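You operate a simulated robot arm through the tools that you are given. There is no shell and no other tool. Be economical: measure what you need, move in short steps, check, and stop when the job is done.

You run a simulated robot arm. Do the job below in one go: nothing can be reset, and whatever is moved stays where it is left.

## Task
Grease the point named on the grease plate with the strokes it gives.
Fine: brush the old grease off that point first with the small brush, plug in the yellow hose end, and put brush and hose end back; the main switch is off with the red lock-out block in the yellow hasp: leave switch, block and belt guard so. What is to be rubbed or washed off counts as gone when no trace of it is left.

Only the result counts: the job must be done as asked and must still hold three seconds after the hand-in. Knocking over, shifting, dropping, spilling or breaking anything else fails it.

## Robot
A 7-joint arm with a two-finger parallel gripper, fixed in place. Base frame: the origin is at the foot of the arm, x ahead of it, y to its left, z up; the work surface is at about z = 0.55. Readings come in m, degrees, newtons and seconds.
With the tool pointing down near the work surface it reaches from about 0.24 to 0.72 m from the base axis. Its first joint turns from -115.0 to 115.0 degrees. Payload 3.91 kg.
Tool frame: the origin (TCP) lies between the finger pads and is the grasp point; the fingertips stand 0.03 m ahead of it; z points along the fingers, y is the line along which they close. Largest opening 0.11 m; finger width 0.02, thickness 0.01; the body of the gripper, 0.048 by 0.112 m, starts 0.055 m behind the TCP.
Orientation is told as [roll, pitch, yaw] about the base's x, y, z axes, in that order, counted from this pose: with the fingers straight down and closing along the base's y, the tool's x points along the base's -x, its y along +y and its z along -z.

## Interface
- The arm moves only by the tool step_arm. Its argument "steps" is a list of rows, each a list of 3 entries, a list of its own where there are three numbers: the shift along the base's x, y, z in units of 250 mm (1.0 is 250 mm), then the turn, a rotation vector about the base's x, y, z in units of 60 degrees (1.0 is 60 degrees), then the closure, from 0 (fully open) to 1 (shut). In form: [[[dx, dy, dz], [ax, ay, az], grip], ...]. A call has 1 to 20 rows; each row is the pose to reach, as a shift and turn from the pose commanded when the call began. A call with a number of a shift or a turn outside -1 to 1 is refused whole. Each row takes 0.2 s and may step no farther than 0.05 m and 8.6 degrees from the row before; otherwise, or with a gripper value out of range, the whole call is refused. A pose out of reach is approached as far as the arm can. The call stops where the force on the tool passes 40 N (or 10 N more than at its start, if that is more) or the arm is blocked; 0.2 s more then pass. Each finger travels about 0.108 m/s and halts on what it meets, pressing with about 24 N; the grip force reading is that of the motor and also rises with nothing between the fingers. The clock runs only during rows and for 0.2 s after the last one: add rows that repeat a pose to give the fingers time. It gives the time, the measured TCP pose, the force on the tool (base axes), the opening and the grip force at its end, in the units of the frame above (readings bear some noise), with the torque about the TCP (base axes, N m) and any sound that the robot's microphone picked up.
- Cameras (640 x 400 px; columns grow to the right, rows downward): "scene" is fixed at [0.2217, 0.6489, 1.2635]; the picture's right is [-0.95, -0.31, 0.00], its down [-0.13, 0.39, -0.91] and it looks along [0.28, -0.87, -0.41] (base axes); focal length 366 px, centre (320, 200). "wrist" rides on the gripper at [0.072, 0.017, -0.103] in the tool frame; the picture's right is [-0.23, 0.97, 0.00], its down [-0.76, -0.18, -0.62] and it looks along [-0.61, -0.14, 0.78] (tool axes); focal length 222 px, centre (320, 200). There is no depth. A picture from a camera that has moved, and an enlarged one, comes with that camera's place and axes in the base frame and with its lens.
- capture(camera): a new picture of that camera. It takes no simulated time.
- lift_body(by): slides the trunk up (or, below 0, down) by that many m; the arm rides with it, the base frame stays. It gives what a move gives, with no picture.
- inspect(camera, box): a new picture of the part [left, top, right, bottom] of that camera's present view, enlarged. It takes no simulated time.
- job_done(): hands the job in; it is judged then, once.

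Work in short steps. Places have to be worked out from the pictures, the camera data and where the tool is seen: move nearer, look again, correct. Check each grasp and each placing, and mend what went wrong. You have 120 turns and 64 pictures in all, those below and enlarged ones among them. Open the gripper and draw the arm clear of the work before you hand the job in, unless the task says otherwise; then end with one line.

The tools are called by a JSON object that holds its "name" and its "arguments". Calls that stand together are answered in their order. step_arm: Moves the arm, as the interface text tells. Its arguments: {"type":"object","properties":{"steps":{"type":"array"}},"required":["steps"]} The other tools are called the same way: lift_body (by) slides the trunk up or down; capture (camera) takes a picture; inspect (camera, box) takes an enlarged picture of a part of a camera's view; job_done () hands the job in.

At the start:

```text
clock: 0.0
position: [0.6129, -0.2228, 1.1143]
ee_rot: [-0.1, 0.0, 0.0]
wrist_force: [-0.9, -0.5, -0.2]
wrist_torque: [-0.01, -0.03, -0.05]
gripper_width: 0.1098
finger_force: 0.1
trunk travel left (down, up): [-0.625, 0.365]
```

scene: 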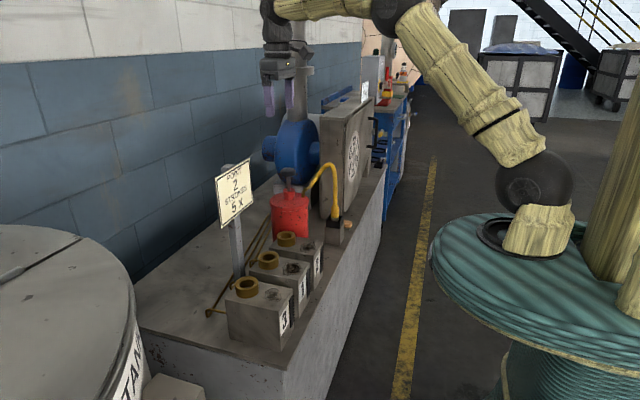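
wrist: 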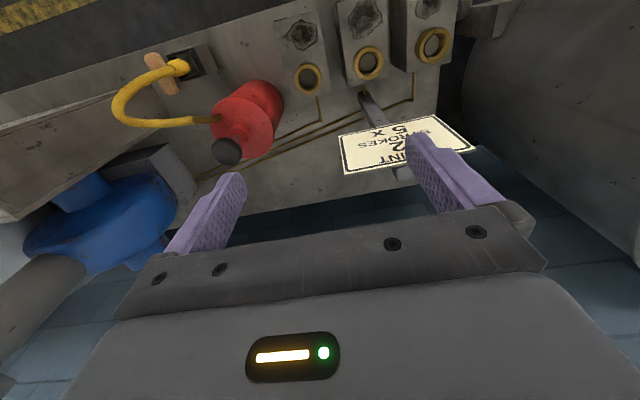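

The plate seems to say point 2, strokes 5. I'll enlarge the bench and the plate to be sure and find the brush, hose end and pump.

{"name": "inspect", "arguments": {"camera": "scene", "box": [190, 140, 370, 350]}}

{"name": "inspect", "arguments": {"camera": "wrist", "box": [90, 0, 480, 200]}}

{"name": "inspect", "arguments": {"camera": "scene", "box": [240, 40, 440, 200]}}

```text
1.90 times, centred on (280, 245) of scene
camera zoom: at [0.2217, 0.6489, 1.2635], right [-0.95, -0.31, 0.0], down [-0.13, 0.39, -0.91], along [0.28, -0.87, -0.41], focal length 696 px, centre (396, 114)
```

zoom: 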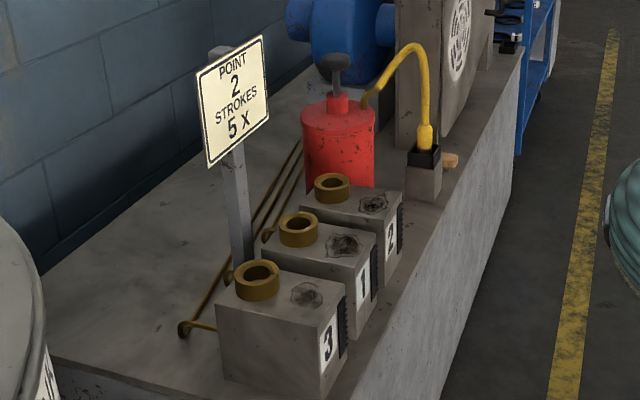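

```text
1.64 times, centred on (285, 100) of wrist
camera zoom: at [0.5413, -0.2041, 1.2173], right [0.23, 0.97, 0.0], down [0.76, -0.18, 0.62], along [0.61, -0.14, -0.78], focal length 364 px, centre (377, 364)
```

zoom: 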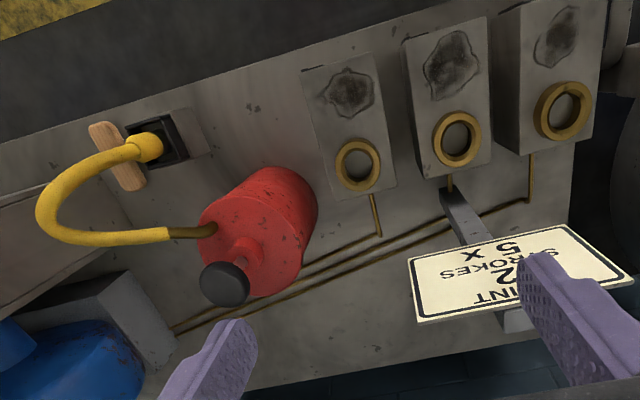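

```text
2.50 times, centred on (340, 120) of scene
camera zoom: at [0.2217, 0.6489, 1.2635], right [-0.95, -0.31, 0.0], down [-0.13, 0.39, -0.91], along [0.28, -0.87, -0.41], focal length 914 px, centre (270, 400)
```

zoom: 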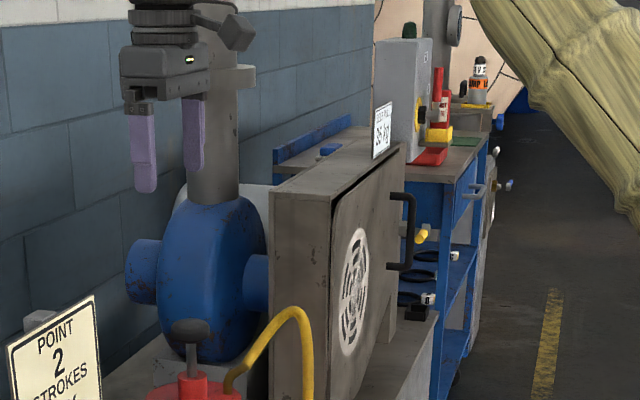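

The plate reads point 2, 5 strokes. By triangulation, ring 2 is at about (0.62, -0.245, 0.70), its patch near (0.55, -0.24, 0.68), the pump knob at (0.68, -0.41, 0.85) and the hose end at (0.54, -0.50, 0.69). The brush lies just beyond the hose end, so I'll lower the trunk and move nearer to look at it.

{"name": "lift_body", "arguments": {"by": -0.15}}

{"name": "step_arm", "arguments": {"steps": [[[-0.12, -0.13, 0], [0, 0, 0], 0], [[-0.24, -0.26, 0], [0, 0, 0], 0], [[-0.36, -0.39, 0], [0, 0, 0], 0], [[-0.48, -0.52, 0], [0, 0, 0], 0], [[-0.6, -0.66, 0], [0, 0, 0], 0], [[-0.7, -0.8, 0], [0, 0, 0], 0], [[-0.7, -0.8, 0], [0, 0, 0], 0]]}}

{"name": "capture", "arguments": {"camera": "wrist"}}

{"name": "capture", "arguments": {"camera": "scene"}}

```text
clock: 1.8
position: [0.6123, -0.2232, 0.9633]
ee_rot: [-0.1, 0.0, 0.0]
wrist_force: [-0.1, 0.1, 0.4]
wrist_torque: [-0.01, -0.01, 0.0]
gripper_width: 0.1102
finger_force: 0.1
trunk travel left (down, up): [-0.475, 0.515]
```

```text
clock: 3.4
position: [0.4386, -0.4224, 0.9631]
ee_rot: [0.1, 0.0, 0.0]
wrist_force: [-1.2, 0.7, 0.2]
wrist_torque: [0.02, 0.02, 0.01]
gripper_width: 0.1098
finger_force: 0.1
trunk travel left (down, up): [-0.475, 0.515]
```

```text
58 pictures are left
camera wrist: at [0.3664, -0.4044, 1.0667], right [0.23, 0.97, 0.0], down [0.76, -0.18, 0.62], along [0.61, -0.14, -0.78], focal length 222 px, centre (320, 200)
```

wrist: 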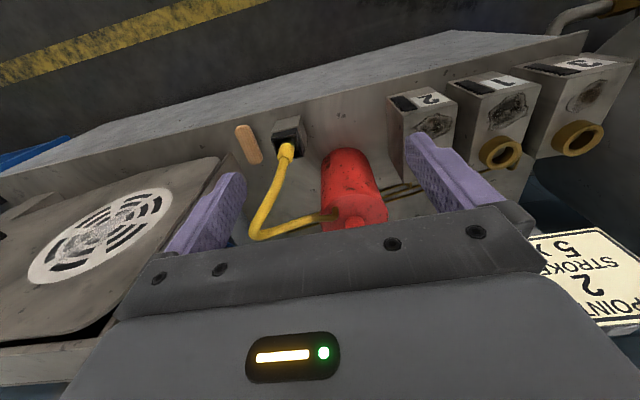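

```text
57 pictures are left
```

scene: 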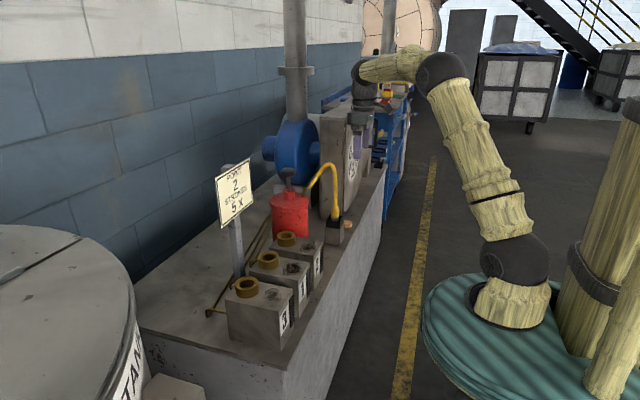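

I can see the wooden-handled brush beside the hose holder, so I'll enlarge that part.

{"name": "inspect", "arguments": {"camera": "wrist", "box": [220, 100, 340, 180]}}

{"name": "inspect", "arguments": {"camera": "scene", "box": [310, 180, 380, 250]}}

```text
5.00 times, centred on (280, 140) of wrist
camera zoom: at [0.3664, -0.4044, 1.0667], right [0.23, 0.97, 0.0], down [0.76, -0.18, 0.62], along [0.61, -0.14, -0.78], focal length 1111 px, centre (520, 500)
```

zoom: 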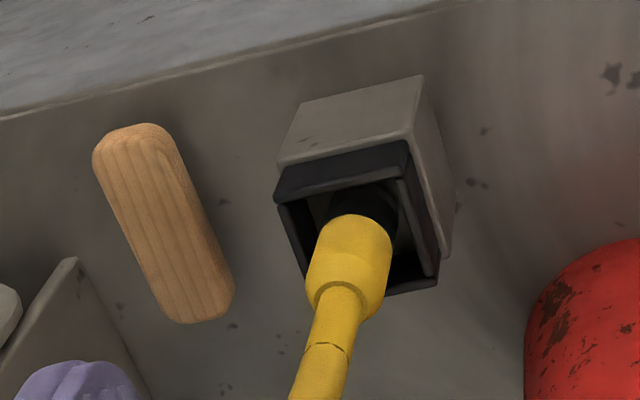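

```text
5.71 times, centred on (345, 215) of scene
camera zoom: at [0.2217, 0.6489, 1.2635], right [-0.95, -0.31, 0.0], down [-0.13, 0.39, -0.91], along [0.28, -0.87, -0.41], focal length 2089 px, centre (177, 114)
```

zoom: 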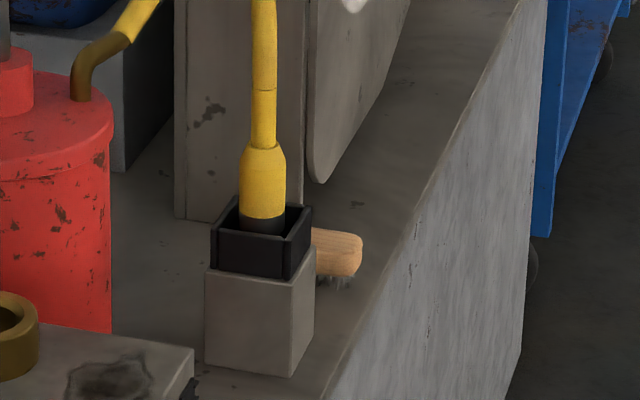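

The brush lies bristles down at about x 0.50–0.59, y -0.61, with its wood top near z 0.59, and the belt guard starts just past it. I'll lower the trunk, then move in at a tilt with the hand leaning towards -x to stay clear of the guard.

{"name": "lift_body", "arguments": {"by": -0.2}}

{"name": "step_arm", "arguments": {"steps": [[[-0.02, -0.15, 0], [0, -0.07, 0], 0], [[-0.05, -0.3, 0], [0, -0.14, 0], 0], [[-0.08, -0.45, 0], [0, -0.21, 0], 0.1], [[-0.08, -0.6, 0], [0, -0.28, 0], 0.2], [[-0.08, -0.74, 0], [0, -0.35, 0], 0.3], [[-0.08, -0.74, 0], [0, -0.42, 0], 0.35], [[-0.08, -0.74, 0], [0, -0.42, 0], 0.35]]}}

{"name": "capture", "arguments": {"camera": "wrist"}}

```text
clock: 5.5
position: [0.4388, -0.4214, 0.7637]
ee_rot: [0.0, 0.1, 0.0]
wrist_force: [-0.4, 0.6, 0.9]
wrist_torque: [0.01, 0.0, 0.03]
gripper_width: 0.1098
finger_force: 0.1
trunk travel left (down, up): [-0.275, 0.715]
```

```text
clock: 7.1
position: [0.4184, -0.5976, 0.7622]
ee_rot: [0.0, -25.3, 0.0]
wrist_force: [-1.1, 0.0, -0.6]
wrist_torque: [0.0, 0.01, 0.02]
gripper_width: 0.0717
finger_force: 0.0
out of reach, approached as far as the arm can: row 5, 6, 7
trunk travel left (down, up): [-0.275, 0.715]
```

```text
54 pictures are left
camera wrist: at [0.3081, -0.5783, 0.8249], right [0.21, 0.97, 0.1], down [0.42, -0.18, 0.89], along [0.88, -0.14, -0.45], focal length 222 px, centre (320, 200)
```

wrist: 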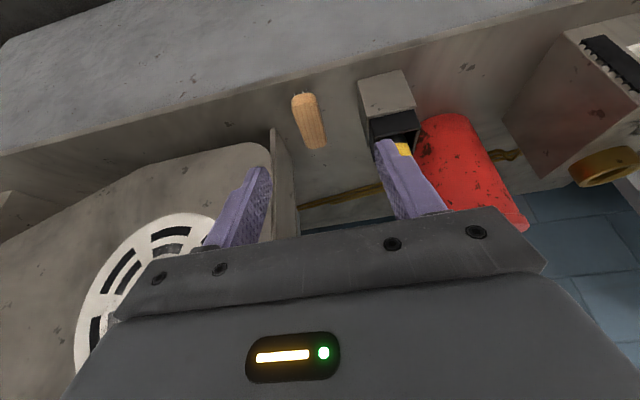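

The arm stops at about 0.73 m radius at this height. I'll test whether it reaches farther with the hand lower, still in front of the bench edge.

{"name": "step_arm", "arguments": {"steps": [[[0, 0, -0.15], [0, 0, 0], 0.4], [[0, 0, -0.3], [0, 0, 0], 0.45], [[0, 0, -0.45], [0, 0, 0], 0.5], [[0, 0, -0.45], [0, 0, 0], 0.5]]}}

{"name": "step_arm", "arguments": {"steps": [[[0.08, 0, 0], [0, 0, 0], 0.5], [[0.16, 0, 0], [0, 0, 0], 0.5], [[0.16, 0, 0], [0, 0, 0], 0.5]]}}

```text
clock: 8.1
position: [0.4172, -0.5968, 0.6495]
ee_rot: [-0.1, -25.2, 0.0]
wrist_force: [-0.3, -0.7, -0.7]
wrist_torque: [0.03, -0.01, 0.05]
gripper_width: 0.0549
finger_force: 0.1
trunk travel left (down, up): [-0.275, 0.715]
```

```text
clock: 8.9
position: [0.4566, -0.5974, 0.6489]
ee_rot: [0.0, -25.2, 0.0]
wrist_force: [-1.1, 0.2, 0.4]
wrist_torque: [0.0, 0.02, -0.02]
gripper_width: 0.0553
finger_force: 0.0
trunk travel left (down, up): [-0.275, 0.715]
```

Lower down the reach improves, with no limit hit at r = 0.75. I'll check the brush alignment before going on.

{"name": "inspect", "arguments": {"camera": "wrist", "box": [200, 30, 440, 180]}}

{"name": "inspect", "arguments": {"camera": "scene", "box": [310, 150, 410, 250]}}

```text
2.67 times, centred on (320, 105) of wrist
camera zoom: at [0.3481, -0.5791, 0.7121], right [0.21, 0.97, 0.1], down [0.42, -0.18, 0.89], along [0.88, -0.14, -0.45], focal length 592 px, centre (320, 453)
```

zoom: 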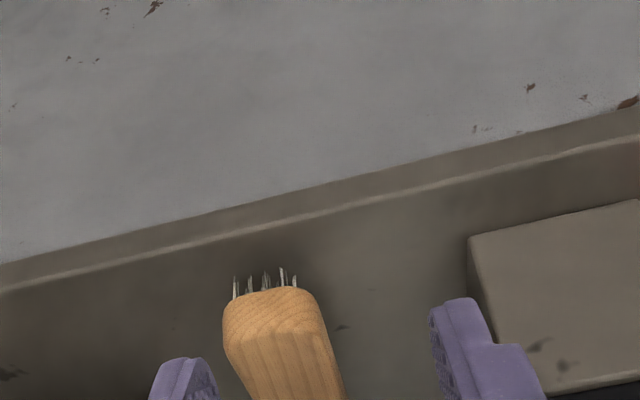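

```text
4.00 times, centred on (360, 200) of scene
camera zoom: at [0.2217, 0.6489, 1.2635], right [-0.95, -0.31, 0.0], down [-0.13, 0.39, -0.91], along [0.28, -0.87, -0.41], focal length 1463 px, centre (160, 200)
```

zoom: 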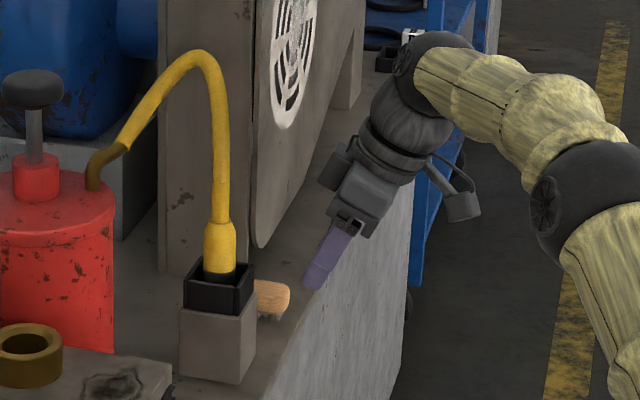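

The brush axis runs along x at y ≈ -0.612. I'll move above it before descending.

{"name": "step_arm", "arguments": {"steps": [[[0.08, -0.03, 0], [0, 0, 0], 0.5], [[0.18, -0.058, 0], [0, 0, 0], 0.5], [[0.23, -0.058, -0.06], [0, 0, 0], 0.5], [[0.23, -0.058, -0.06], [0, 0, 0], 0.5]]}}

{"name": "capture", "arguments": {"camera": "wrist"}}

```text
clock: 9.9
position: [0.5035, -0.5909, 0.6291]
ee_rot: [0.0, -25.2, 0.0]
wrist_force: [-0.1, -0.2, -0.3]
wrist_torque: [0.0, -0.01, -0.01]
gripper_width: 0.0549
finger_force: 0.1
out of reach, approached as far as the arm can: row 2, 3, 4
trunk travel left (down, up): [-0.275, 0.715]
```

```text
51 pictures are left
camera wrist: at [0.3948, -0.5735, 0.6922], right [0.21, 0.97, 0.1], down [0.42, -0.18, 0.89], along [0.88, -0.14, -0.45], focal length 222 px, centre (320, 200)
```

wrist: 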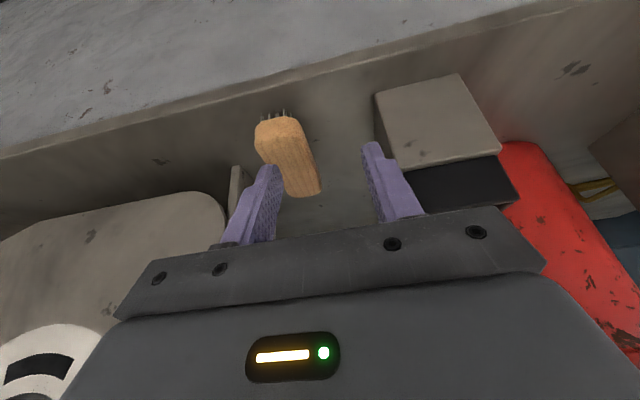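

The reach limit is 0.776 m here, and I need about 0.80. The shoulder is lower than the wrist, so I'll raise the trunk 0.12 m, bring the hand back down with a steeper tilt and try again.

{"name": "lift_body", "arguments": {"by": 0.12}}

{"name": "step_arm", "arguments": {"steps": [[[-0.1, 0, 0], [0, -0.06, 0], 0.5], [[-0.14, 0, -0.12], [0, -0.12, 0], 0.5], [[-0.14, 0, -0.28], [0, -0.18, 0], 0.5], [[-0.14, 0, -0.42], [0, -0.25, 0], 0.5], [[-0.14, -0.04, -0.42], [0, -0.25, 0], 0.5], [[-0.06, -0.084, -0.46], [0, -0.25, 0], 0.5], [[-0.02, -0.084, -0.46], [0, -0.25, 0], 0.5], [[-0.02, -0.084, -0.46], [0, -0.25, 0], 0.5]]}}

{"name": "capture", "arguments": {"camera": "wrist"}}

```text
clock: 11.4
position: [0.5039, -0.593, 0.7497]
ee_rot: [0.1, -25.1, 0.1]
wrist_force: [-0.2, 0.0, 0.5]
wrist_torque: [-0.03, 0.01, 0.02]
gripper_width: 0.0547
finger_force: 0.2
trunk travel left (down, up): [-0.395, 0.595]
```

```text
clock: 13.2
position: [0.4991, -0.614, 0.6342]
ee_rot: [0.0, -40.3, 0.0]
wrist_force: [0.1, -0.3, -0.7]
wrist_torque: [0.0, -0.02, -0.02]
gripper_width: 0.0548
finger_force: 0.1
trunk travel left (down, up): [-0.395, 0.595]
```

```text
50 pictures are left
camera wrist: at [0.3776, -0.5949, 0.6659], right [0.17, 0.97, 0.15], down [0.18, -0.18, 0.97], along [0.97, -0.14, -0.21], focal length 222 px, centre (320, 200)
```

wrist: 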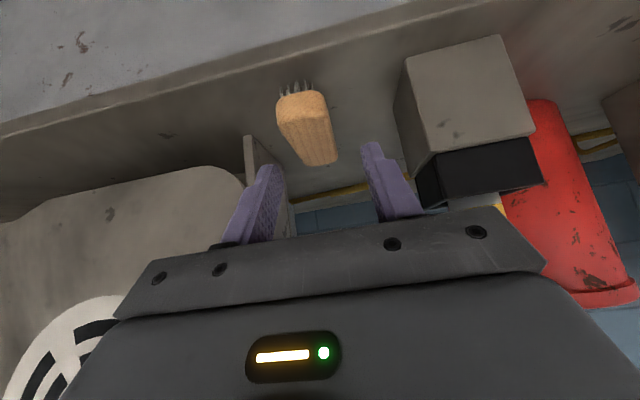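

The tool now reaches over the brush and lines up with it. I'll narrow the fingers, go down and close.

{"name": "step_arm", "arguments": {"steps": [[[0, 0.004, 0], [0, 0, 0], 0.56], [[0.05, 0.004, -0.09], [0, 0, 0], 0.56], [[0.092, 0.004, -0.17], [0, 0, 0], 0.56], [[0.092, 0.004, -0.17], [0, 0, 0], 0.56]]}}

{"name": "capture", "arguments": {"camera": "wrist"}}

{"name": "inspect", "arguments": {"camera": "scene", "box": [310, 160, 390, 240]}}

```text
clock: 14.2
position: [0.5223, -0.6128, 0.5914]
ee_rot: [0.1, -40.2, -0.1]
wrist_force: [-0.7, -0.4, -1.1]
wrist_torque: [0.0, 0.03, -0.01]
gripper_width: 0.0486
finger_force: 0.0
trunk travel left (down, up): [-0.395, 0.595]
```

```text
49 pictures are left
camera wrist: at [0.4005, -0.5937, 0.6235], right [0.17, 0.97, 0.15], down [0.18, -0.18, 0.97], along [0.97, -0.14, -0.21], focal length 222 px, centre (320, 200)
```

wrist: 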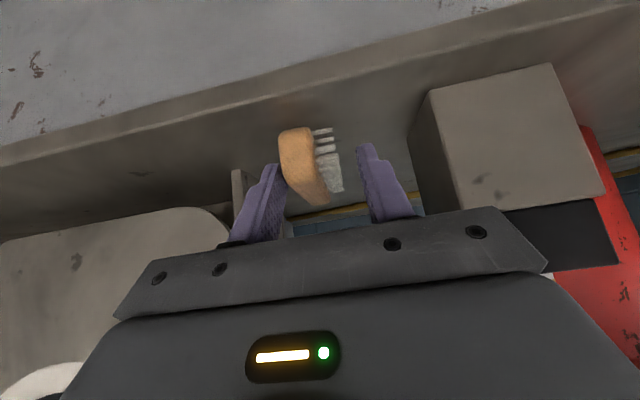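

```text
5.00 times, centred on (350, 200) of scene
camera zoom: at [0.2217, 0.6489, 1.2635], right [-0.95, -0.31, 0.0], down [-0.13, 0.39, -0.91], along [0.28, -0.87, -0.41], focal length 1828 px, centre (170, 200)
```

zoom: 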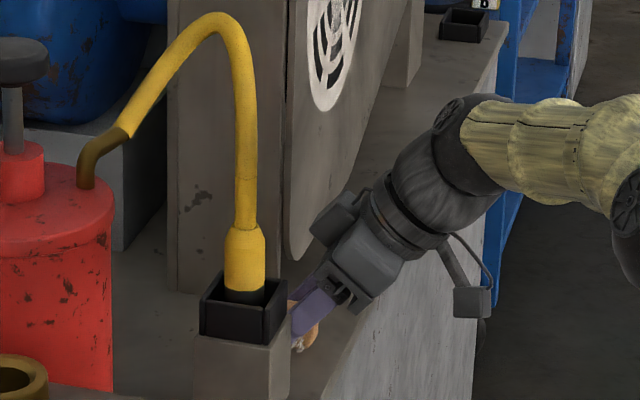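

The left finger seems to have caught the brush edge and tipped it, so the bristles now face +y. I'll look closer before anything else moves.

{"name": "inspect", "arguments": {"camera": "wrist", "box": [220, 100, 420, 225]}}

```text
3.20 times, centred on (320, 162) of wrist
camera zoom: at [0.4005, -0.5937, 0.6235], right [0.17, 0.97, 0.15], down [0.18, -0.18, 0.97], along [0.97, -0.14, -0.21], focal length 711 px, centre (320, 320)
```

zoom: 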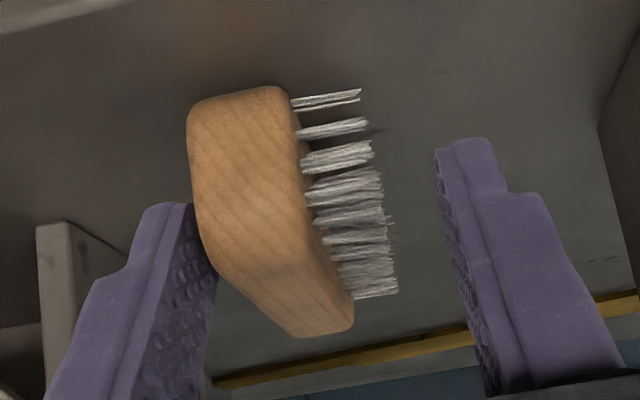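

The brush lies on its side with its back against the left finger. I'll close on its back and bristle side, carry it to the free bench space between holder and block 2, roll it upright there and regrasp it by the wood.

{"name": "step_arm", "arguments": {"steps": [[[0, 0, 0], [0, 0, 0], 0.7], [[0, 0, 0], [0, 0, 0], 0.8], [[0, 0, 0], [0, 0, 0], 0.9], [[0, 0, 0], [0, 0, 0], 0.9], [[0, 0, 0.1], [0, 0, 0], 0.9], [[0, 0, 0.2], [0, 0, 0], 0.9]]}}

{"name": "inspect", "arguments": {"camera": "wrist", "box": [220, 75, 420, 200]}}

```text
clock: 15.6
position: [0.5206, -0.6118, 0.6414]
ee_rot: [0.1, -40.3, 0.0]
wrist_force: [0.3, 0.6, -0.5]
wrist_torque: [0.0, 0.02, 0.02]
gripper_width: 0.0332
finger_force: 23.8
trunk travel left (down, up): [-0.395, 0.595]
```

```text
3.20 times, centred on (320, 138) of wrist
camera zoom: at [0.4003, -0.5933, 0.6743], right [0.17, 0.97, 0.15], down [0.18, -0.18, 0.97], along [0.97, -0.14, -0.21], focal length 711 px, centre (320, 400)
```

zoom: 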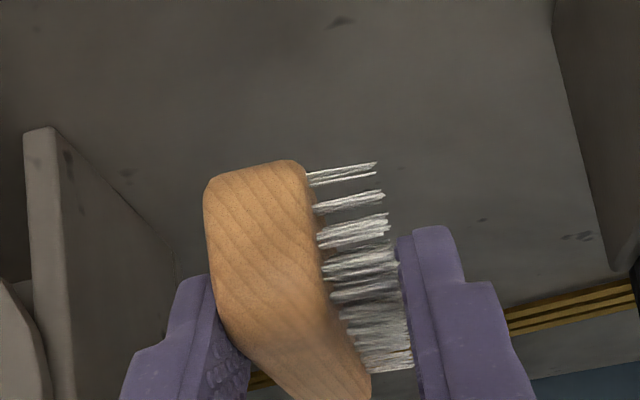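

The brush is held firmly at 33 mm, and the bristles are solid enough to grip. I'll back out and carry it to the clear spot near (0.525, -0.385).

{"name": "step_arm", "arguments": {"steps": [[[-0.15, 0, 0.1], [0, 0, 0], 0.9], [[-0.3, 0, 0.2], [0, 0, 0], 0.9], [[-0.44, 0, 0.24], [0, 0, 0], 0.9], [[-0.44, 0.18, 0.24], [0, 0, 0], 0.9], [[-0.44, 0.36, 0.24], [0, 0, 0], 0.9], [[-0.44, 0.54, 0.24], [0, 0, 0], 0.9], [[-0.44, 0.72, 0.24], [0, 0, 0], 0.9], [[-0.44, 0.908, 0.24], [0, 0, 0], 0.9], [[-0.3, 0.908, 0.16], [0, 0, 0], 0.9], [[-0.14, 0.908, 0.08], [0, 0, 0], 0.9], [[0.01, 0.908, 0], [0, 0, 0], 0.9], [[0.01, 0.908, 0], [0, 0, 0], 0.9]]}}

{"name": "capture", "arguments": {"camera": "wrist"}}

{"name": "inspect", "arguments": {"camera": "scene", "box": [260, 150, 420, 290]}}

```text
clock: 18.2
position: [0.5238, -0.3835, 0.6419]
ee_rot: [0.1, -40.2, -0.2]
wrist_force: [-0.2, 0.3, -0.4]
wrist_torque: [-0.02, 0.0, 0.02]
gripper_width: 0.0332
finger_force: 24.0
trunk travel left (down, up): [-0.395, 0.595]
```

```text
45 pictures are left
camera wrist: at [0.403, -0.3657, 0.6746], right [0.17, 0.97, 0.15], down [0.18, -0.18, 0.97], along [0.97, -0.14, -0.21], focal length 222 px, centre (320, 200)
```

wrist: 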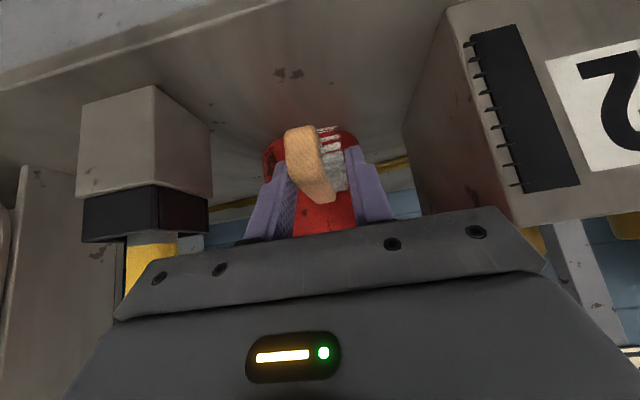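

```text
2.86 times, centred on (340, 220) of scene
camera zoom: at [0.2217, 0.6489, 1.2635], right [-0.95, -0.31, 0.0], down [-0.13, 0.39, -0.91], along [0.28, -0.87, -0.41], focal length 1045 px, centre (263, 143)
```

zoom: 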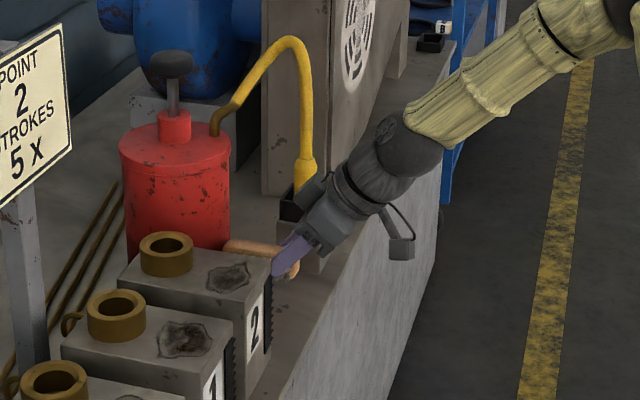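

The brush is held level with bristles towards +y, and the spot is clear. I'll yaw it 30° so the hand sits more off the bench, then roll it about its length axis so the bristles face down.

{"name": "step_arm", "arguments": {"steps": [[[0, 0, 0.04], [0, 0, 0.13], 0.9], [[0, -0.02, 0.08], [0, 0, 0.26], 0.9], [[-0.02, -0.02, 0.1], [0, 0, 0.39], 0.9], [[-0.02, -0.02, 0.1], [0, 0, 0.5], 0.9], [[-0.02, -0.02, 0.1], [0, 0, 0.5], 0.9]]}}

{"name": "step_arm", "arguments": {"steps": [[[0, 0, 0], [-0.12, -0.07, 0], 0.9], [[0, 0, 0], [-0.24, -0.139, 0], 0.9], [[0, 0, 0], [-0.36, -0.208, 0], 0.9], [[0, 0, 0], [-0.48, -0.277, 0], 0.9], [[0, 0, 0], [-0.6, -0.346, 0], 0.9], [[0, 0, 0], [-0.72, -0.416, 0], 0.9], [[0, 0, 0], [-0.84, -0.485, 0], 0.9], [[0, 0, 0], [-0.96, -0.555, 0], 0.9], [[0, 0, 0], [-0.96, -0.555, 0], 0.9]]}}

{"name": "inspect", "arguments": {"camera": "scene", "box": [260, 150, 420, 290]}}

{"name": "capture", "arguments": {"camera": "wrist"}}

```text
clock: 19.4
position: [0.5195, -0.391, 0.6672]
ee_rot: [0.0, -40.2, 30.1]
wrist_force: [-0.6, -2.1, 0.0]
wrist_torque: [0.01, 0.05, -0.04]
gripper_width: 0.0331
finger_force: 24.3
trunk travel left (down, up): [-0.395, 0.595]
```

```text
clock: 21.4
position: [0.5195, -0.3912, 0.6684]
ee_rot: [-71.7, -14.8, 67.7]
wrist_force: [-0.5, 0.3, -0.5]
wrist_torque: [0.01, 0.03, -0.01]
gripper_width: 0.0332
finger_force: 24.3
trunk travel left (down, up): [-0.395, 0.595]
```

```text
2.86 times, centred on (340, 220) of scene
camera zoom: at [0.2217, 0.6489, 1.2635], right [-0.95, -0.31, 0.0], down [-0.13, 0.39, -0.91], along [0.28, -0.87, -0.41], focal length 1045 px, centre (263, 143)
```

zoom: 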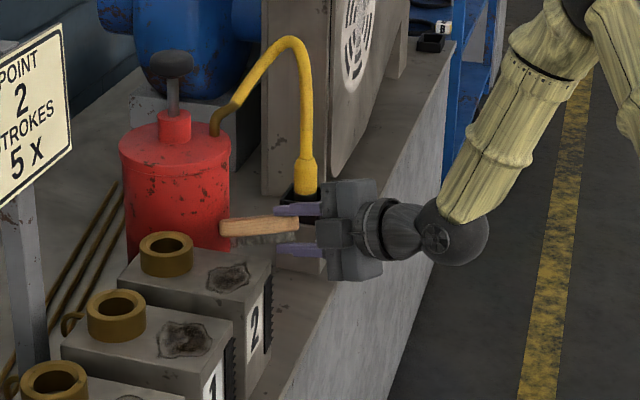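

```text
42 pictures are left
camera wrist: at [0.3961, -0.4181, 0.6647], right [-0.11, 0.54, -0.84], down [-0.25, 0.8, 0.55], along [0.96, 0.27, 0.05], focal length 222 px, centre (320, 200)
```

wrist: 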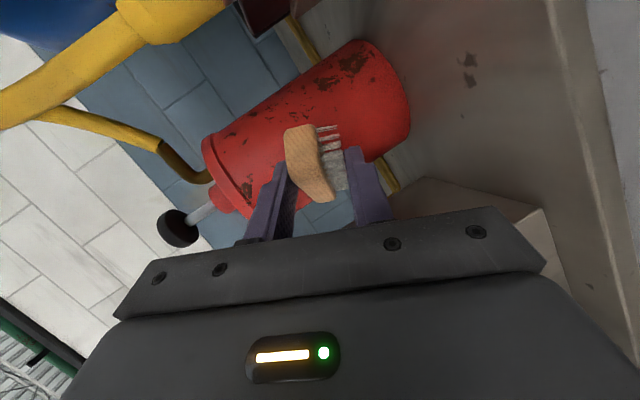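

The brush is nearly upright, with bristles facing down and tilted about 23°. I'll lower it to just above the bench.

{"name": "step_arm", "arguments": {"steps": [[[0.02, 0, -0.1], [0, 0, 0], 0.9], [[0.04, 0, -0.2], [0, 0, 0], 0.9], [[0.04, 0, -0.27], [0, 0, 0], 0.9], [[0.04, 0, -0.31], [0, 0, 0], 0.9], [[0.04, 0, -0.31], [0, 0, 0], 0.9]]}}

{"name": "inspect", "arguments": {"camera": "scene", "box": [290, 190, 390, 270]}}

```text
clock: 22.6
position: [0.5276, -0.3894, 0.5903]
ee_rot: [-71.6, -14.9, 67.9]
wrist_force: [-13.8, 3.0, 3.3]
wrist_torque: [0.03, -0.26, 0.45]
gripper_width: 0.0336
finger_force: 23.9
trunk travel left (down, up): [-0.395, 0.595]
```

```text
5.00 times, centred on (340, 230) of scene
camera zoom: at [0.2217, 0.6489, 1.2635], right [-0.95, -0.31, 0.0], down [-0.13, 0.39, -0.91], along [0.28, -0.87, -0.41], focal length 1828 px, centre (220, 50)
```

zoom: 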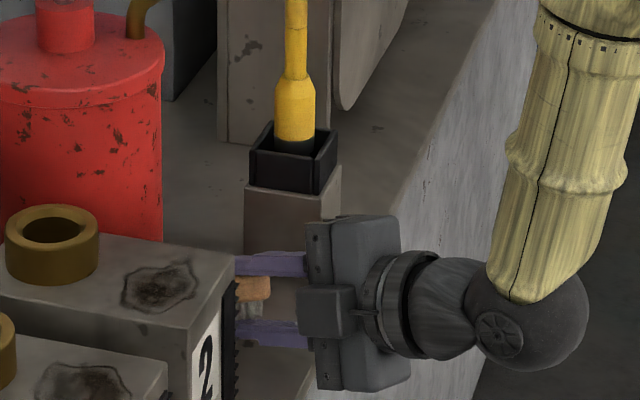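

A 14 N force along x means the gripper body touches the bench's front edge. I'll back off 12 mm, then open while rising a little so the lower finger stays still.

{"name": "step_arm", "arguments": {"steps": [[[-0.05, 0, 0.008], [0, 0, 0], 0.9], [[-0.05, 0, 0.008], [0, 0, 0], 0.9]]}}

```text
clock: 23.2
position: [0.5172, -0.3889, 0.5916]
ee_rot: [-71.6, -15.0, 67.8]
wrist_force: [0.2, -0.6, -0.1]
wrist_torque: [-0.02, 0.05, 0.01]
gripper_width: 0.0328
finger_force: 23.7
trunk travel left (down, up): [-0.395, 0.595]
```

The tool is free now. I'll lower 3 mm and release gently while rising.

{"name": "step_arm", "arguments": {"steps": [[[0, 0, -0.012], [0, 0, 0], 0.9], [[0, 0, -0.012], [0, 0, 0], 0.68], [[0, 0, 0.005], [0, 0, 0], 0.62], [[0, 0, 0.016], [0, 0, 0], 0.58], [[0, 0, 0.016], [0, 0, 0], 0.58]]}}

{"name": "inspect", "arguments": {"camera": "scene", "box": [290, 190, 390, 270]}}

{"name": "capture", "arguments": {"camera": "wrist"}}

```text
clock: 24.4
position: [0.5167, -0.3905, 0.5955]
ee_rot: [-71.6, -14.8, 67.8]
wrist_force: [0.2, -0.2, -0.2]
wrist_torque: [0.02, 0.01, 0.0]
gripper_width: 0.0462
finger_force: 0.2
trunk travel left (down, up): [-0.395, 0.595]
```

```text
5.00 times, centred on (340, 230) of scene
camera zoom: at [0.2217, 0.6489, 1.2635], right [-0.95, -0.31, 0.0], down [-0.13, 0.39, -0.91], along [0.28, -0.87, -0.41], focal length 1828 px, centre (220, 50)
```

zoom: 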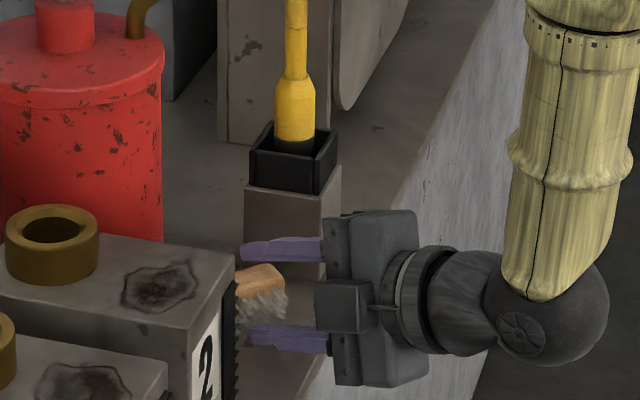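

```text
39 pictures are left
camera wrist: at [0.3933, -0.418, 0.5931], right [-0.11, 0.54, -0.83], down [-0.25, 0.8, 0.55], along [0.96, 0.27, 0.05], focal length 222 px, centre (320, 200)
```

wrist: 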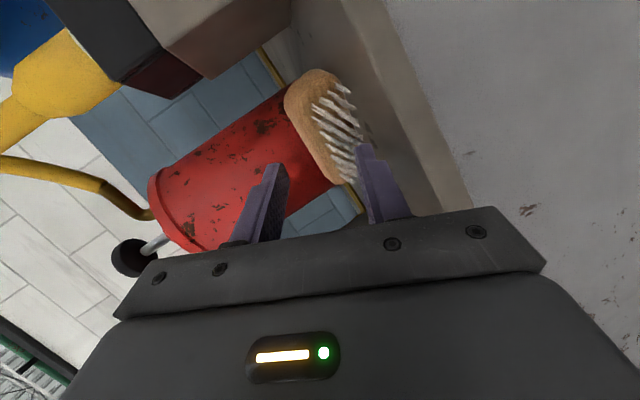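

The brush slipped back and lies with bristles towards +y again, because the roll was too small. I'll withdraw along the hand axis and look at how it rests.

{"name": "step_arm", "arguments": {"steps": [[[-0.14, 0.046, 0.046], [0, 0, 0], 0.58], [[-0.29, 0.094, 0.096], [0, 0, 0], 0.5], [[-0.3, 0.094, 0.25], [0.12, 0.07, 0], 0.5], [[-0.3, 0.094, 0.4], [0.24, 0.139, 0], 0.5], [[-0.3, 0.094, 0.45], [0.36, 0.208, 0], 0.5], [[-0.3, 0.094, 0.45], [0.48, 0.277, 0], 0.5], [[-0.3, 0.094, 0.45], [0.6, 0.346, 0], 0.5], [[-0.3, 0.094, 0.45], [0.72, 0.416, 0], 0.5], [[-0.3, 0.094, 0.45], [0.84, 0.485, 0], 0.5], [[-0.3, 0.094, 0.45], [0.96, 0.555, 0], 0.5], [[-0.3, 0.094, 0.45], [0.96, 0.555, 0], 0.5]]}}

{"name": "capture", "arguments": {"camera": "wrist"}}

{"name": "inspect", "arguments": {"camera": "scene", "box": [290, 190, 390, 270]}}

```text
clock: 26.8
position: [0.441, -0.3666, 0.7087]
ee_rot: [0.1, -40.2, 29.9]
wrist_force: [-0.4, 0.2, 0.0]
wrist_torque: [-0.02, 0.03, 0.02]
gripper_width: 0.055
finger_force: 0.1
trunk travel left (down, up): [-0.395, 0.595]
```

```text
38 pictures are left
camera wrist: at [0.3276, -0.4114, 0.7404], right [-0.34, 0.93, 0.15], down [0.25, -0.07, 0.97], along [0.91, 0.36, -0.21], focal length 222 px, centre (320, 200)
```

wrist: 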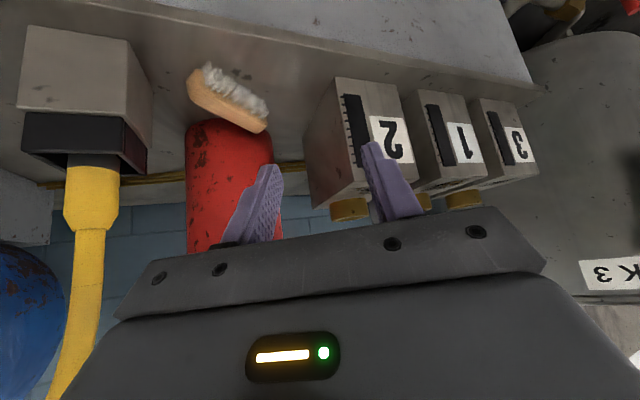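

```text
5.00 times, centred on (340, 230) of scene
camera zoom: at [0.2217, 0.6489, 1.2635], right [-0.95, -0.31, 0.0], down [-0.13, 0.39, -0.91], along [0.28, -0.87, -0.41], focal length 1828 px, centre (220, 50)
```

zoom: 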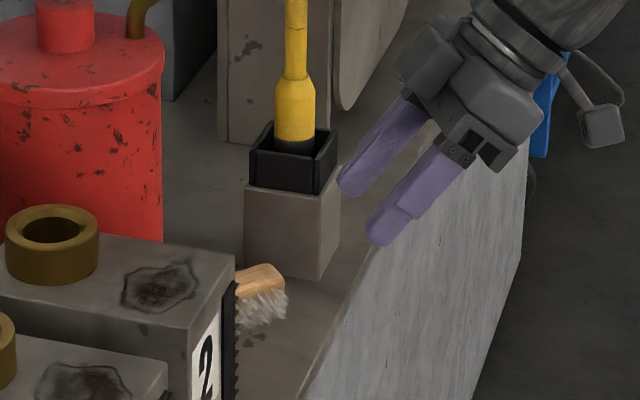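

I can't tell yet whether the brush is upright or on its side, so I'll zoom in.

{"name": "inspect", "arguments": {"camera": "wrist", "box": [175, 50, 285, 145]}}

{"name": "inspect", "arguments": {"camera": "scene", "box": [325, 230, 357, 258]}}

```text
4.21 times, centred on (230, 98) of wrist
camera zoom: at [0.3276, -0.4114, 0.7404], right [-0.34, 0.93, 0.15], down [0.25, -0.07, 0.97], along [0.91, 0.36, -0.21], focal length 935 px, centre (699, 632)
```

zoom: 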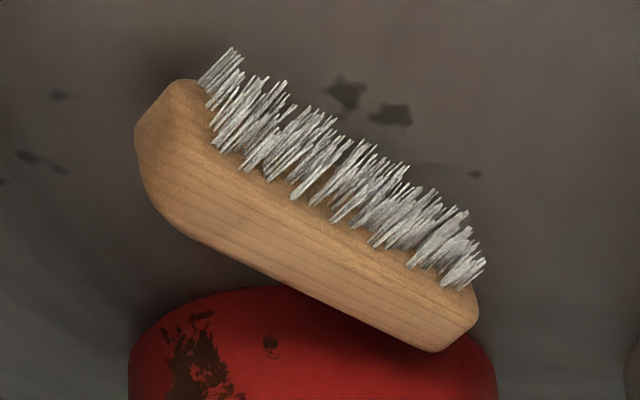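

```text
14.29 times, centred on (341, 244) of scene
camera zoom: at [0.2217, 0.6489, 1.2635], right [-0.95, -0.31, 0.0], down [-0.13, 0.39, -0.91], along [0.28, -0.87, -0.41], focal length 5224 px, centre (20, -429)
```

zoom: 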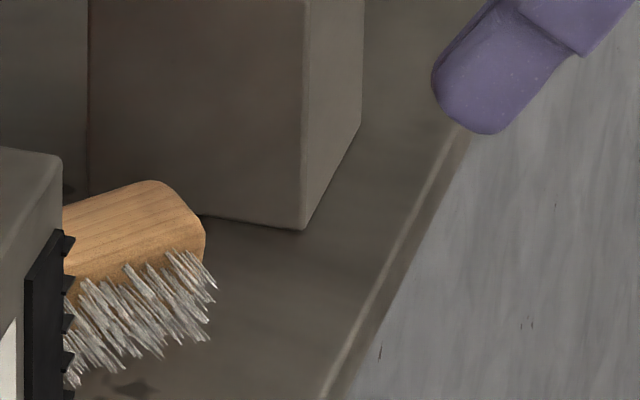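

The brush lies on its side at about (0.553, -0.406), its length at 45° and its bristles towards (-x, +y). It is about 90 mm long, so I can grip it by its ends, and rolling about that axis sets it upright with no finger underneath. First I'll bring the tool vertical and align the yaw.

{"name": "step_arm", "arguments": {"steps": [[[0, 0, 0.05], [-0.066, 0.115, 0], 0.4], [[0, 0, 0.1], [-0.133, 0.23, 0], 0.3], [[0, 0, 0.1], [-0.2, 0.346, 0], 0.2], [[0, 0, 0.1], [-0.266, 0.461, 0], 0.1], [[0, 0, 0.1], [-0.333, 0.577, 0], 0], [[0, 0, 0.1], [-0.333, 0.577, 0], 0]]}}

{"name": "step_arm", "arguments": {"steps": [[[0.05, 0, 0], [0, 0, -0.14], 0], [[0.1, 0, 0], [0, 0, -0.28], 0], [[0.15, -0.03, 0], [0, 0, -0.42], 0], [[0.2, -0.06, 0], [0, 0, -0.56], 0], [[0.25, -0.09, 0], [0, 0, -0.7], 0], [[0.3, -0.12, 0], [0, 0, -0.84], 0], [[0.35, -0.14, 0], [0, 0, -0.98], 0], [[0.35, -0.14, 0], [0, 0, -0.98], 0]]}}

{"name": "step_arm", "arguments": {"steps": [[[0, 0, 0], [0, 0, -0.13], 0], [[0, 0, 0], [0, 0, -0.27], 0], [[0, 0, 0], [0, 0, -0.27], 0]]}}

{"name": "capture", "arguments": {"camera": "wrist"}}

```text
clock: 28.2
position: [0.4419, -0.3672, 0.7328]
ee_rot: [0.0, -0.1, 30.1]
wrist_force: [-0.3, 0.1, 0.6]
wrist_torque: [-0.02, 0.01, -0.01]
gripper_width: 0.1098
finger_force: 0.2
trunk travel left (down, up): [-0.395, 0.595]
```

```text
clock: 30.0
position: [0.5291, -0.4013, 0.7318]
ee_rot: [0.1, -0.2, -28.9]
wrist_force: [0.6, 0.7, -0.6]
wrist_torque: [-0.01, 0.02, -0.02]
gripper_width: 0.1096
finger_force: 0.1
trunk travel left (down, up): [-0.395, 0.595]
```

```text
clock: 30.8
position: [0.5291, -0.4014, 0.7335]
ee_rot: [0.1, -0.3, -45.1]
wrist_force: [-0.2, 0.2, -0.1]
wrist_torque: [-0.01, -0.03, 0.0]
gripper_width: 0.1102
finger_force: 0.0
trunk travel left (down, up): [-0.395, 0.595]
```

```text
34 pictures are left
camera wrist: at [0.4902, -0.3362, 0.8365], right [0.85, 0.53, 0.0], down [0.41, -0.66, 0.63], along [0.33, -0.53, -0.78], focal length 222 px, centre (320, 200)
```

wrist: 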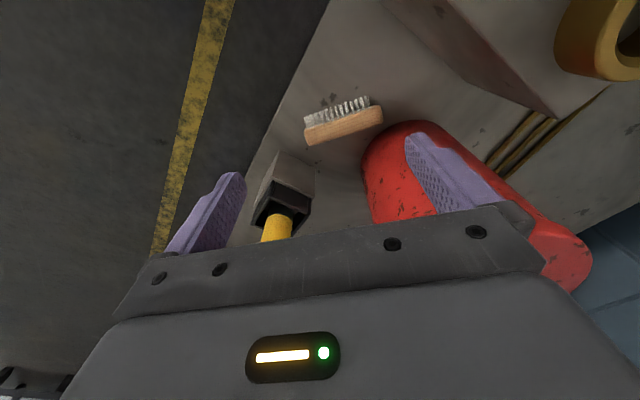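

By this view the wood's centre is near (0.560, -0.404) at about 48–50°. I'll align with that and go down to just above it.

{"name": "step_arm", "arguments": {"steps": [[[0.06, -0.005, -0.12], [0, 0, 0.06], 0], [[0.124, -0.01, -0.24], [0, 0, 0.06], 0], [[0.124, -0.01, -0.38], [0, 0, 0.06], 0], [[0.124, -0.01, -0.38], [0, 0, 0.06], 0]]}}

{"name": "capture", "arguments": {"camera": "wrist"}}

{"name": "inspect", "arguments": {"camera": "scene", "box": [290, 190, 390, 270]}}

```text
clock: 31.8
position: [0.5601, -0.4025, 0.6377]
ee_rot: [0.1, -0.4, -41.4]
wrist_force: [0.0, 0.3, -0.5]
wrist_torque: [-0.01, -0.01, 0.03]
gripper_width: 0.1102
finger_force: 0.0
trunk travel left (down, up): [-0.395, 0.595]
```

```text
33 pictures are left
camera wrist: at [0.5173, -0.3411, 0.7407], right [0.81, 0.58, 0.0], down [0.45, -0.64, 0.63], along [0.36, -0.51, -0.78], focal length 222 px, centre (320, 200)
```

wrist: 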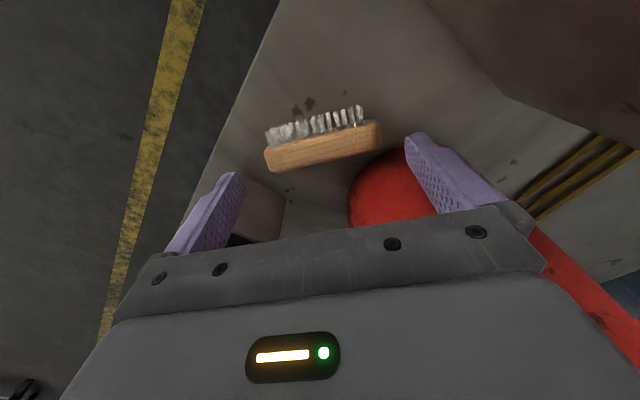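

```text
5.00 times, centred on (340, 230) of scene
camera zoom: at [0.2217, 0.6489, 1.2635], right [-0.95, -0.31, 0.0], down [-0.13, 0.39, -0.91], along [0.28, -0.87, -0.41], focal length 1828 px, centre (220, 50)
```

zoom: 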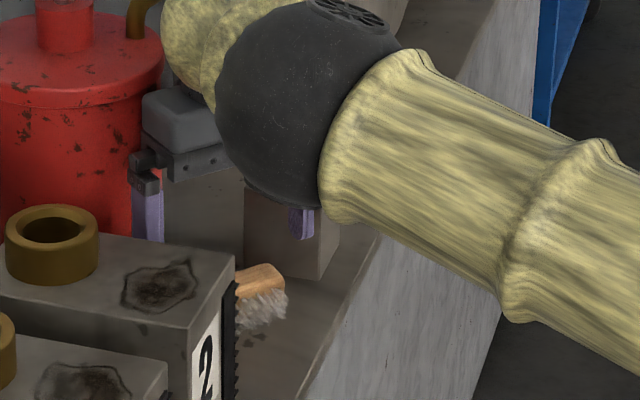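

The brush centre is (0.565, -0.406) at 47.5°, about 97 mm long, which leaves around 6 mm on each side. I'll lower slowly and check for contact before going to grip height.

{"name": "step_arm", "arguments": {"steps": [[[0.02, -0.012, 0], [0, 0, -0.018], 0], [[0.02, -0.012, -0.08], [0, 0, -0.018], 0], [[0.02, -0.012, -0.14], [0, 0, -0.018], 0], [[0.02, -0.012, -0.14], [0, 0, -0.018], 0]]}}

{"name": "capture", "arguments": {"camera": "wrist"}}

```text
clock: 32.8
position: [0.5647, -0.4064, 0.605]
ee_rot: [0.0, -0.2, -42.5]
wrist_force: [-8.4, 1.5, 3.8]
wrist_torque: [-0.04, -0.69, 0.36]
gripper_width: 0.1099
finger_force: 0.1
trunk travel left (down, up): [-0.395, 0.595]
```

```text
31 pictures are left
camera wrist: at [0.5226, -0.3432, 0.7069], right [0.83, 0.56, 0.0], down [0.44, -0.64, 0.63], along [0.35, -0.52, -0.78], focal length 222 px, centre (320, 200)
```

wrist: 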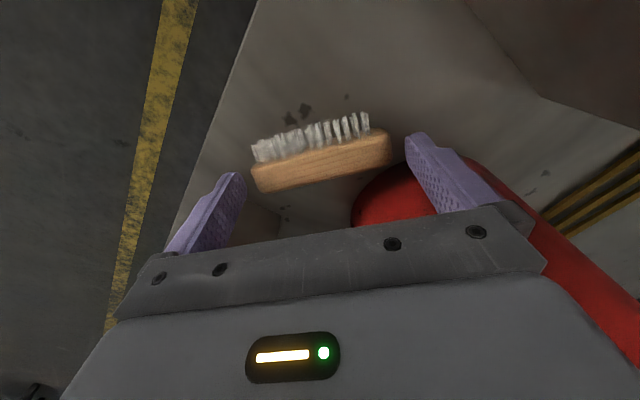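

An 8 N push along -x suggests the open jaws graze the pump. I'll ease off slightly and close lightly on the brush ends here, to lift it a little and carry it clear of the pump.

{"name": "step_arm", "arguments": {"steps": [[[-0.016, 0, 0], [0, 0, 0], 0.05], [[-0.016, 0, -0.012], [0, 0, 0], 0.1], [[-0.016, 0, -0.012], [0, 0, 0], 0.2], [[-0.016, 0, -0.012], [0, 0, 0], 0.2], [[-0.016, 0, -0.012], [0, 0, 0], 0.2]]}}

{"name": "capture", "arguments": {"camera": "wrist"}}

```text
clock: 34.0
position: [0.5603, -0.407, 0.6002]
ee_rot: [0.1, -0.4, -42.5]
wrist_force: [1.0, 0.0, 2.0]
wrist_torque: [0.02, -0.1, -0.02]
gripper_width: 0.0939
finger_force: 23.8
trunk travel left (down, up): [-0.395, 0.595]
```

```text
30 pictures are left
camera wrist: at [0.5194, -0.3434, 0.7035], right [0.83, 0.56, 0.0], down [0.44, -0.64, 0.63], along [0.35, -0.52, -0.78], focal length 222 px, centre (320, 200)
```

wrist: 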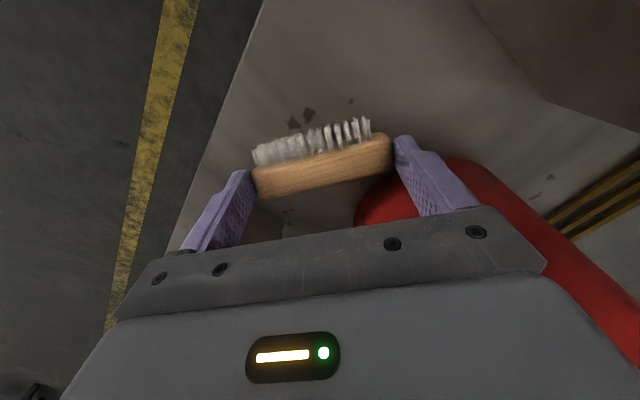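

The ends are gripped at 94 mm and the pump contact is gone. I'll lift straight up, then move away from the pump and holder.

{"name": "step_arm", "arguments": {"steps": [[[0, 0, 0.1], [0, 0, 0], 0.2], [[-0.05, 0.03, 0.25], [0, 0, 0], 0.2], [[-0.12, 0.06, 0.4], [0, 0, 0], 0.2], [[-0.2, 0.06, 0.5], [0, 0, 0.12], 0.2], [[-0.26, 0.06, 0.5], [0, 0, 0.24], 0.2], [[-0.3, 0.06, 0.5], [0, 0, 0.36], 0.2], [[-0.34, 0.06, 0.5], [0, 0, 0.48], 0.2], [[-0.38, 0.06, 0.5], [0, 0, 0.6], 0.2], [[-0.38, 0.06, 0.5], [0, 0, 0.709], 0.2], [[-0.38, 0.06, 0.5], [0, 0, 0.709], 0.2]]}}

{"name": "capture", "arguments": {"camera": "wrist"}}

```text
clock: 36.2
position: [0.4663, -0.3927, 0.7247]
ee_rot: [0.1, -0.2, 0.2]
wrist_force: [1.2, 0.5, -0.6]
wrist_torque: [0.01, -0.02, -0.02]
gripper_width: 0.0942
finger_force: 23.6
trunk travel left (down, up): [-0.395, 0.595]
```

```text
29 pictures are left
camera wrist: at [0.3939, -0.374, 0.8281], right [0.23, 0.97, 0.0], down [0.76, -0.18, 0.63], along [0.61, -0.14, -0.78], focal length 222 px, centre (320, 200)
```

wrist: 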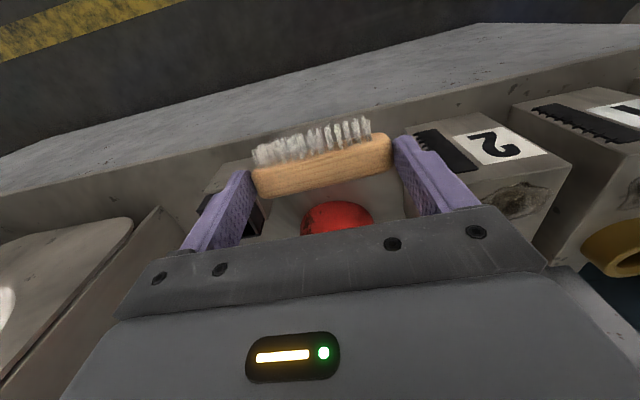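

The brush is held well by its ends, bristles towards -x. I'll roll it 90° about the closing axis so the bristles face down and the hand sits off the bench on the -x side.

{"name": "step_arm", "arguments": {"steps": [[[0, 0, 0.04], [0, -0.14, 0], 0.2], [[0, 0, 0.08], [0, -0.28, 0], 0.2], [[0, 0.01, 0.08], [0, -0.42, 0], 0.2], [[0, 0.02, 0.08], [0, -0.56, 0], 0.2], [[0, 0.03, 0.08], [0, -0.7, 0], 0.2], [[0, 0.03, 0.08], [0, -0.84, 0], 0.2], [[0, 0.03, 0.08], [0, -0.98, 0], 0.2]]}}

{"name": "step_arm", "arguments": {"steps": [[[0, 0, 0], [0, -0.14, 0], 0.2], [[0, 0, 0], [0, -0.28, 0], 0.2], [[0, 0, 0], [0, -0.42, 0], 0.2], [[0, 0, 0], [0, -0.52, 0], 0.2], [[0, 0, 0], [0, -0.52, 0], 0.2]]}}

{"name": "inspect", "arguments": {"camera": "scene", "box": [280, 130, 440, 250]}}

```text
clock: 37.8
position: [0.4655, -0.3848, 0.7446]
ee_rot: [-0.3, -59.2, 0.2]
wrist_force: [0.0, -0.3, -0.6]
wrist_torque: [-0.02, 0.0, -0.02]
gripper_width: 0.0945
finger_force: 24.0
trunk travel left (down, up): [-0.395, 0.595]
```

```text
clock: 39.0
position: [0.4652, -0.3837, 0.746]
ee_rot: [-169.8, -89.6, 169.8]
wrist_force: [0.9, 0.7, 0.9]
wrist_torque: [0.0, 0.04, 0.0]
gripper_width: 0.0942
finger_force: 23.5
trunk travel left (down, up): [-0.395, 0.595]
```

```text
3.33 times, centred on (360, 190) of scene
camera zoom: at [0.2217, 0.6489, 1.2635], right [-0.95, -0.31, 0.0], down [-0.13, 0.39, -0.91], along [0.28, -0.87, -0.41], focal length 1219 px, centre (187, 233)
```

zoom: 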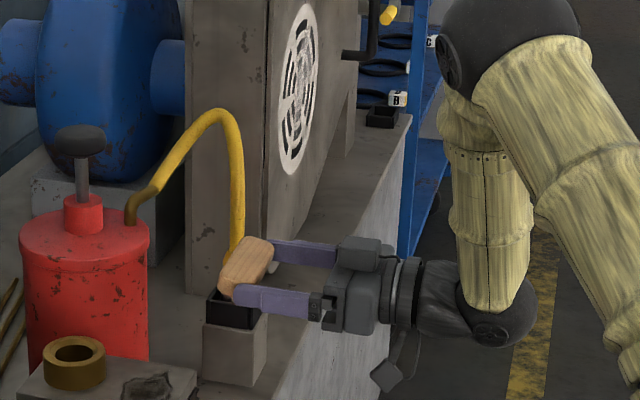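

The brush is now upright in the grip. I'll move over the free spot and descend.

{"name": "step_arm", "arguments": {"steps": [[[0.09, 0, 0], [0, 0, 0], 0.2], [[0.18, 0, 0], [0, 0, 0], 0.2], [[0.18, 0, -0.18], [0, 0, 0], 0.2], [[0.18, 0, -0.36], [0, 0, 0], 0.2], [[0.18, 0, -0.5], [0, 0, 0], 0.2], [[0.18, 0, -0.6], [0, 0, 0], 0.2], [[0.18, 0, -0.6], [0, 0, 0], 0.2]]}}

{"name": "inspect", "arguments": {"camera": "scene", "box": [300, 190, 400, 270]}}

```text
clock: 40.6
position: [0.5101, -0.3854, 0.5957]
ee_rot: [-166.0, -89.7, 166.0]
wrist_force: [-0.3, 0.4, -0.5]
wrist_torque: [0.02, 0.03, -0.02]
gripper_width: 0.094
finger_force: 23.6
trunk travel left (down, up): [-0.395, 0.595]
```

```text
5.00 times, centred on (350, 230) of scene
camera zoom: at [0.2217, 0.6489, 1.2635], right [-0.95, -0.31, 0.0], down [-0.13, 0.39, -0.91], along [0.28, -0.87, -0.41], focal length 1828 px, centre (170, 50)
```

zoom: 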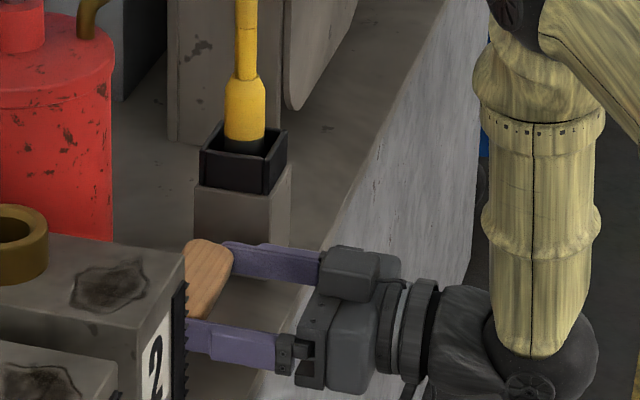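

Still free at z 0.596. I'll keep lowering in small steps until there is a light contact.

{"name": "step_arm", "arguments": {"steps": [[[0, 0, -0.02], [0, 0, 0], 0.2], [[0, 0, -0.04], [0, 0, 0], 0.2], [[0, 0, -0.06], [0, 0, 0], 0.2], [[0, 0, -0.06], [0, 0, 0], 0.2]]}}

```text
clock: 41.6
position: [0.5112, -0.3846, 0.5809]
ee_rot: [-171.2, -89.8, 171.1]
wrist_force: [-0.7, 0.5, -0.5]
wrist_torque: [0.0, 0.0, 0.01]
gripper_width: 0.0941
finger_force: 24.4
trunk travel left (down, up): [-0.395, 0.595]
```

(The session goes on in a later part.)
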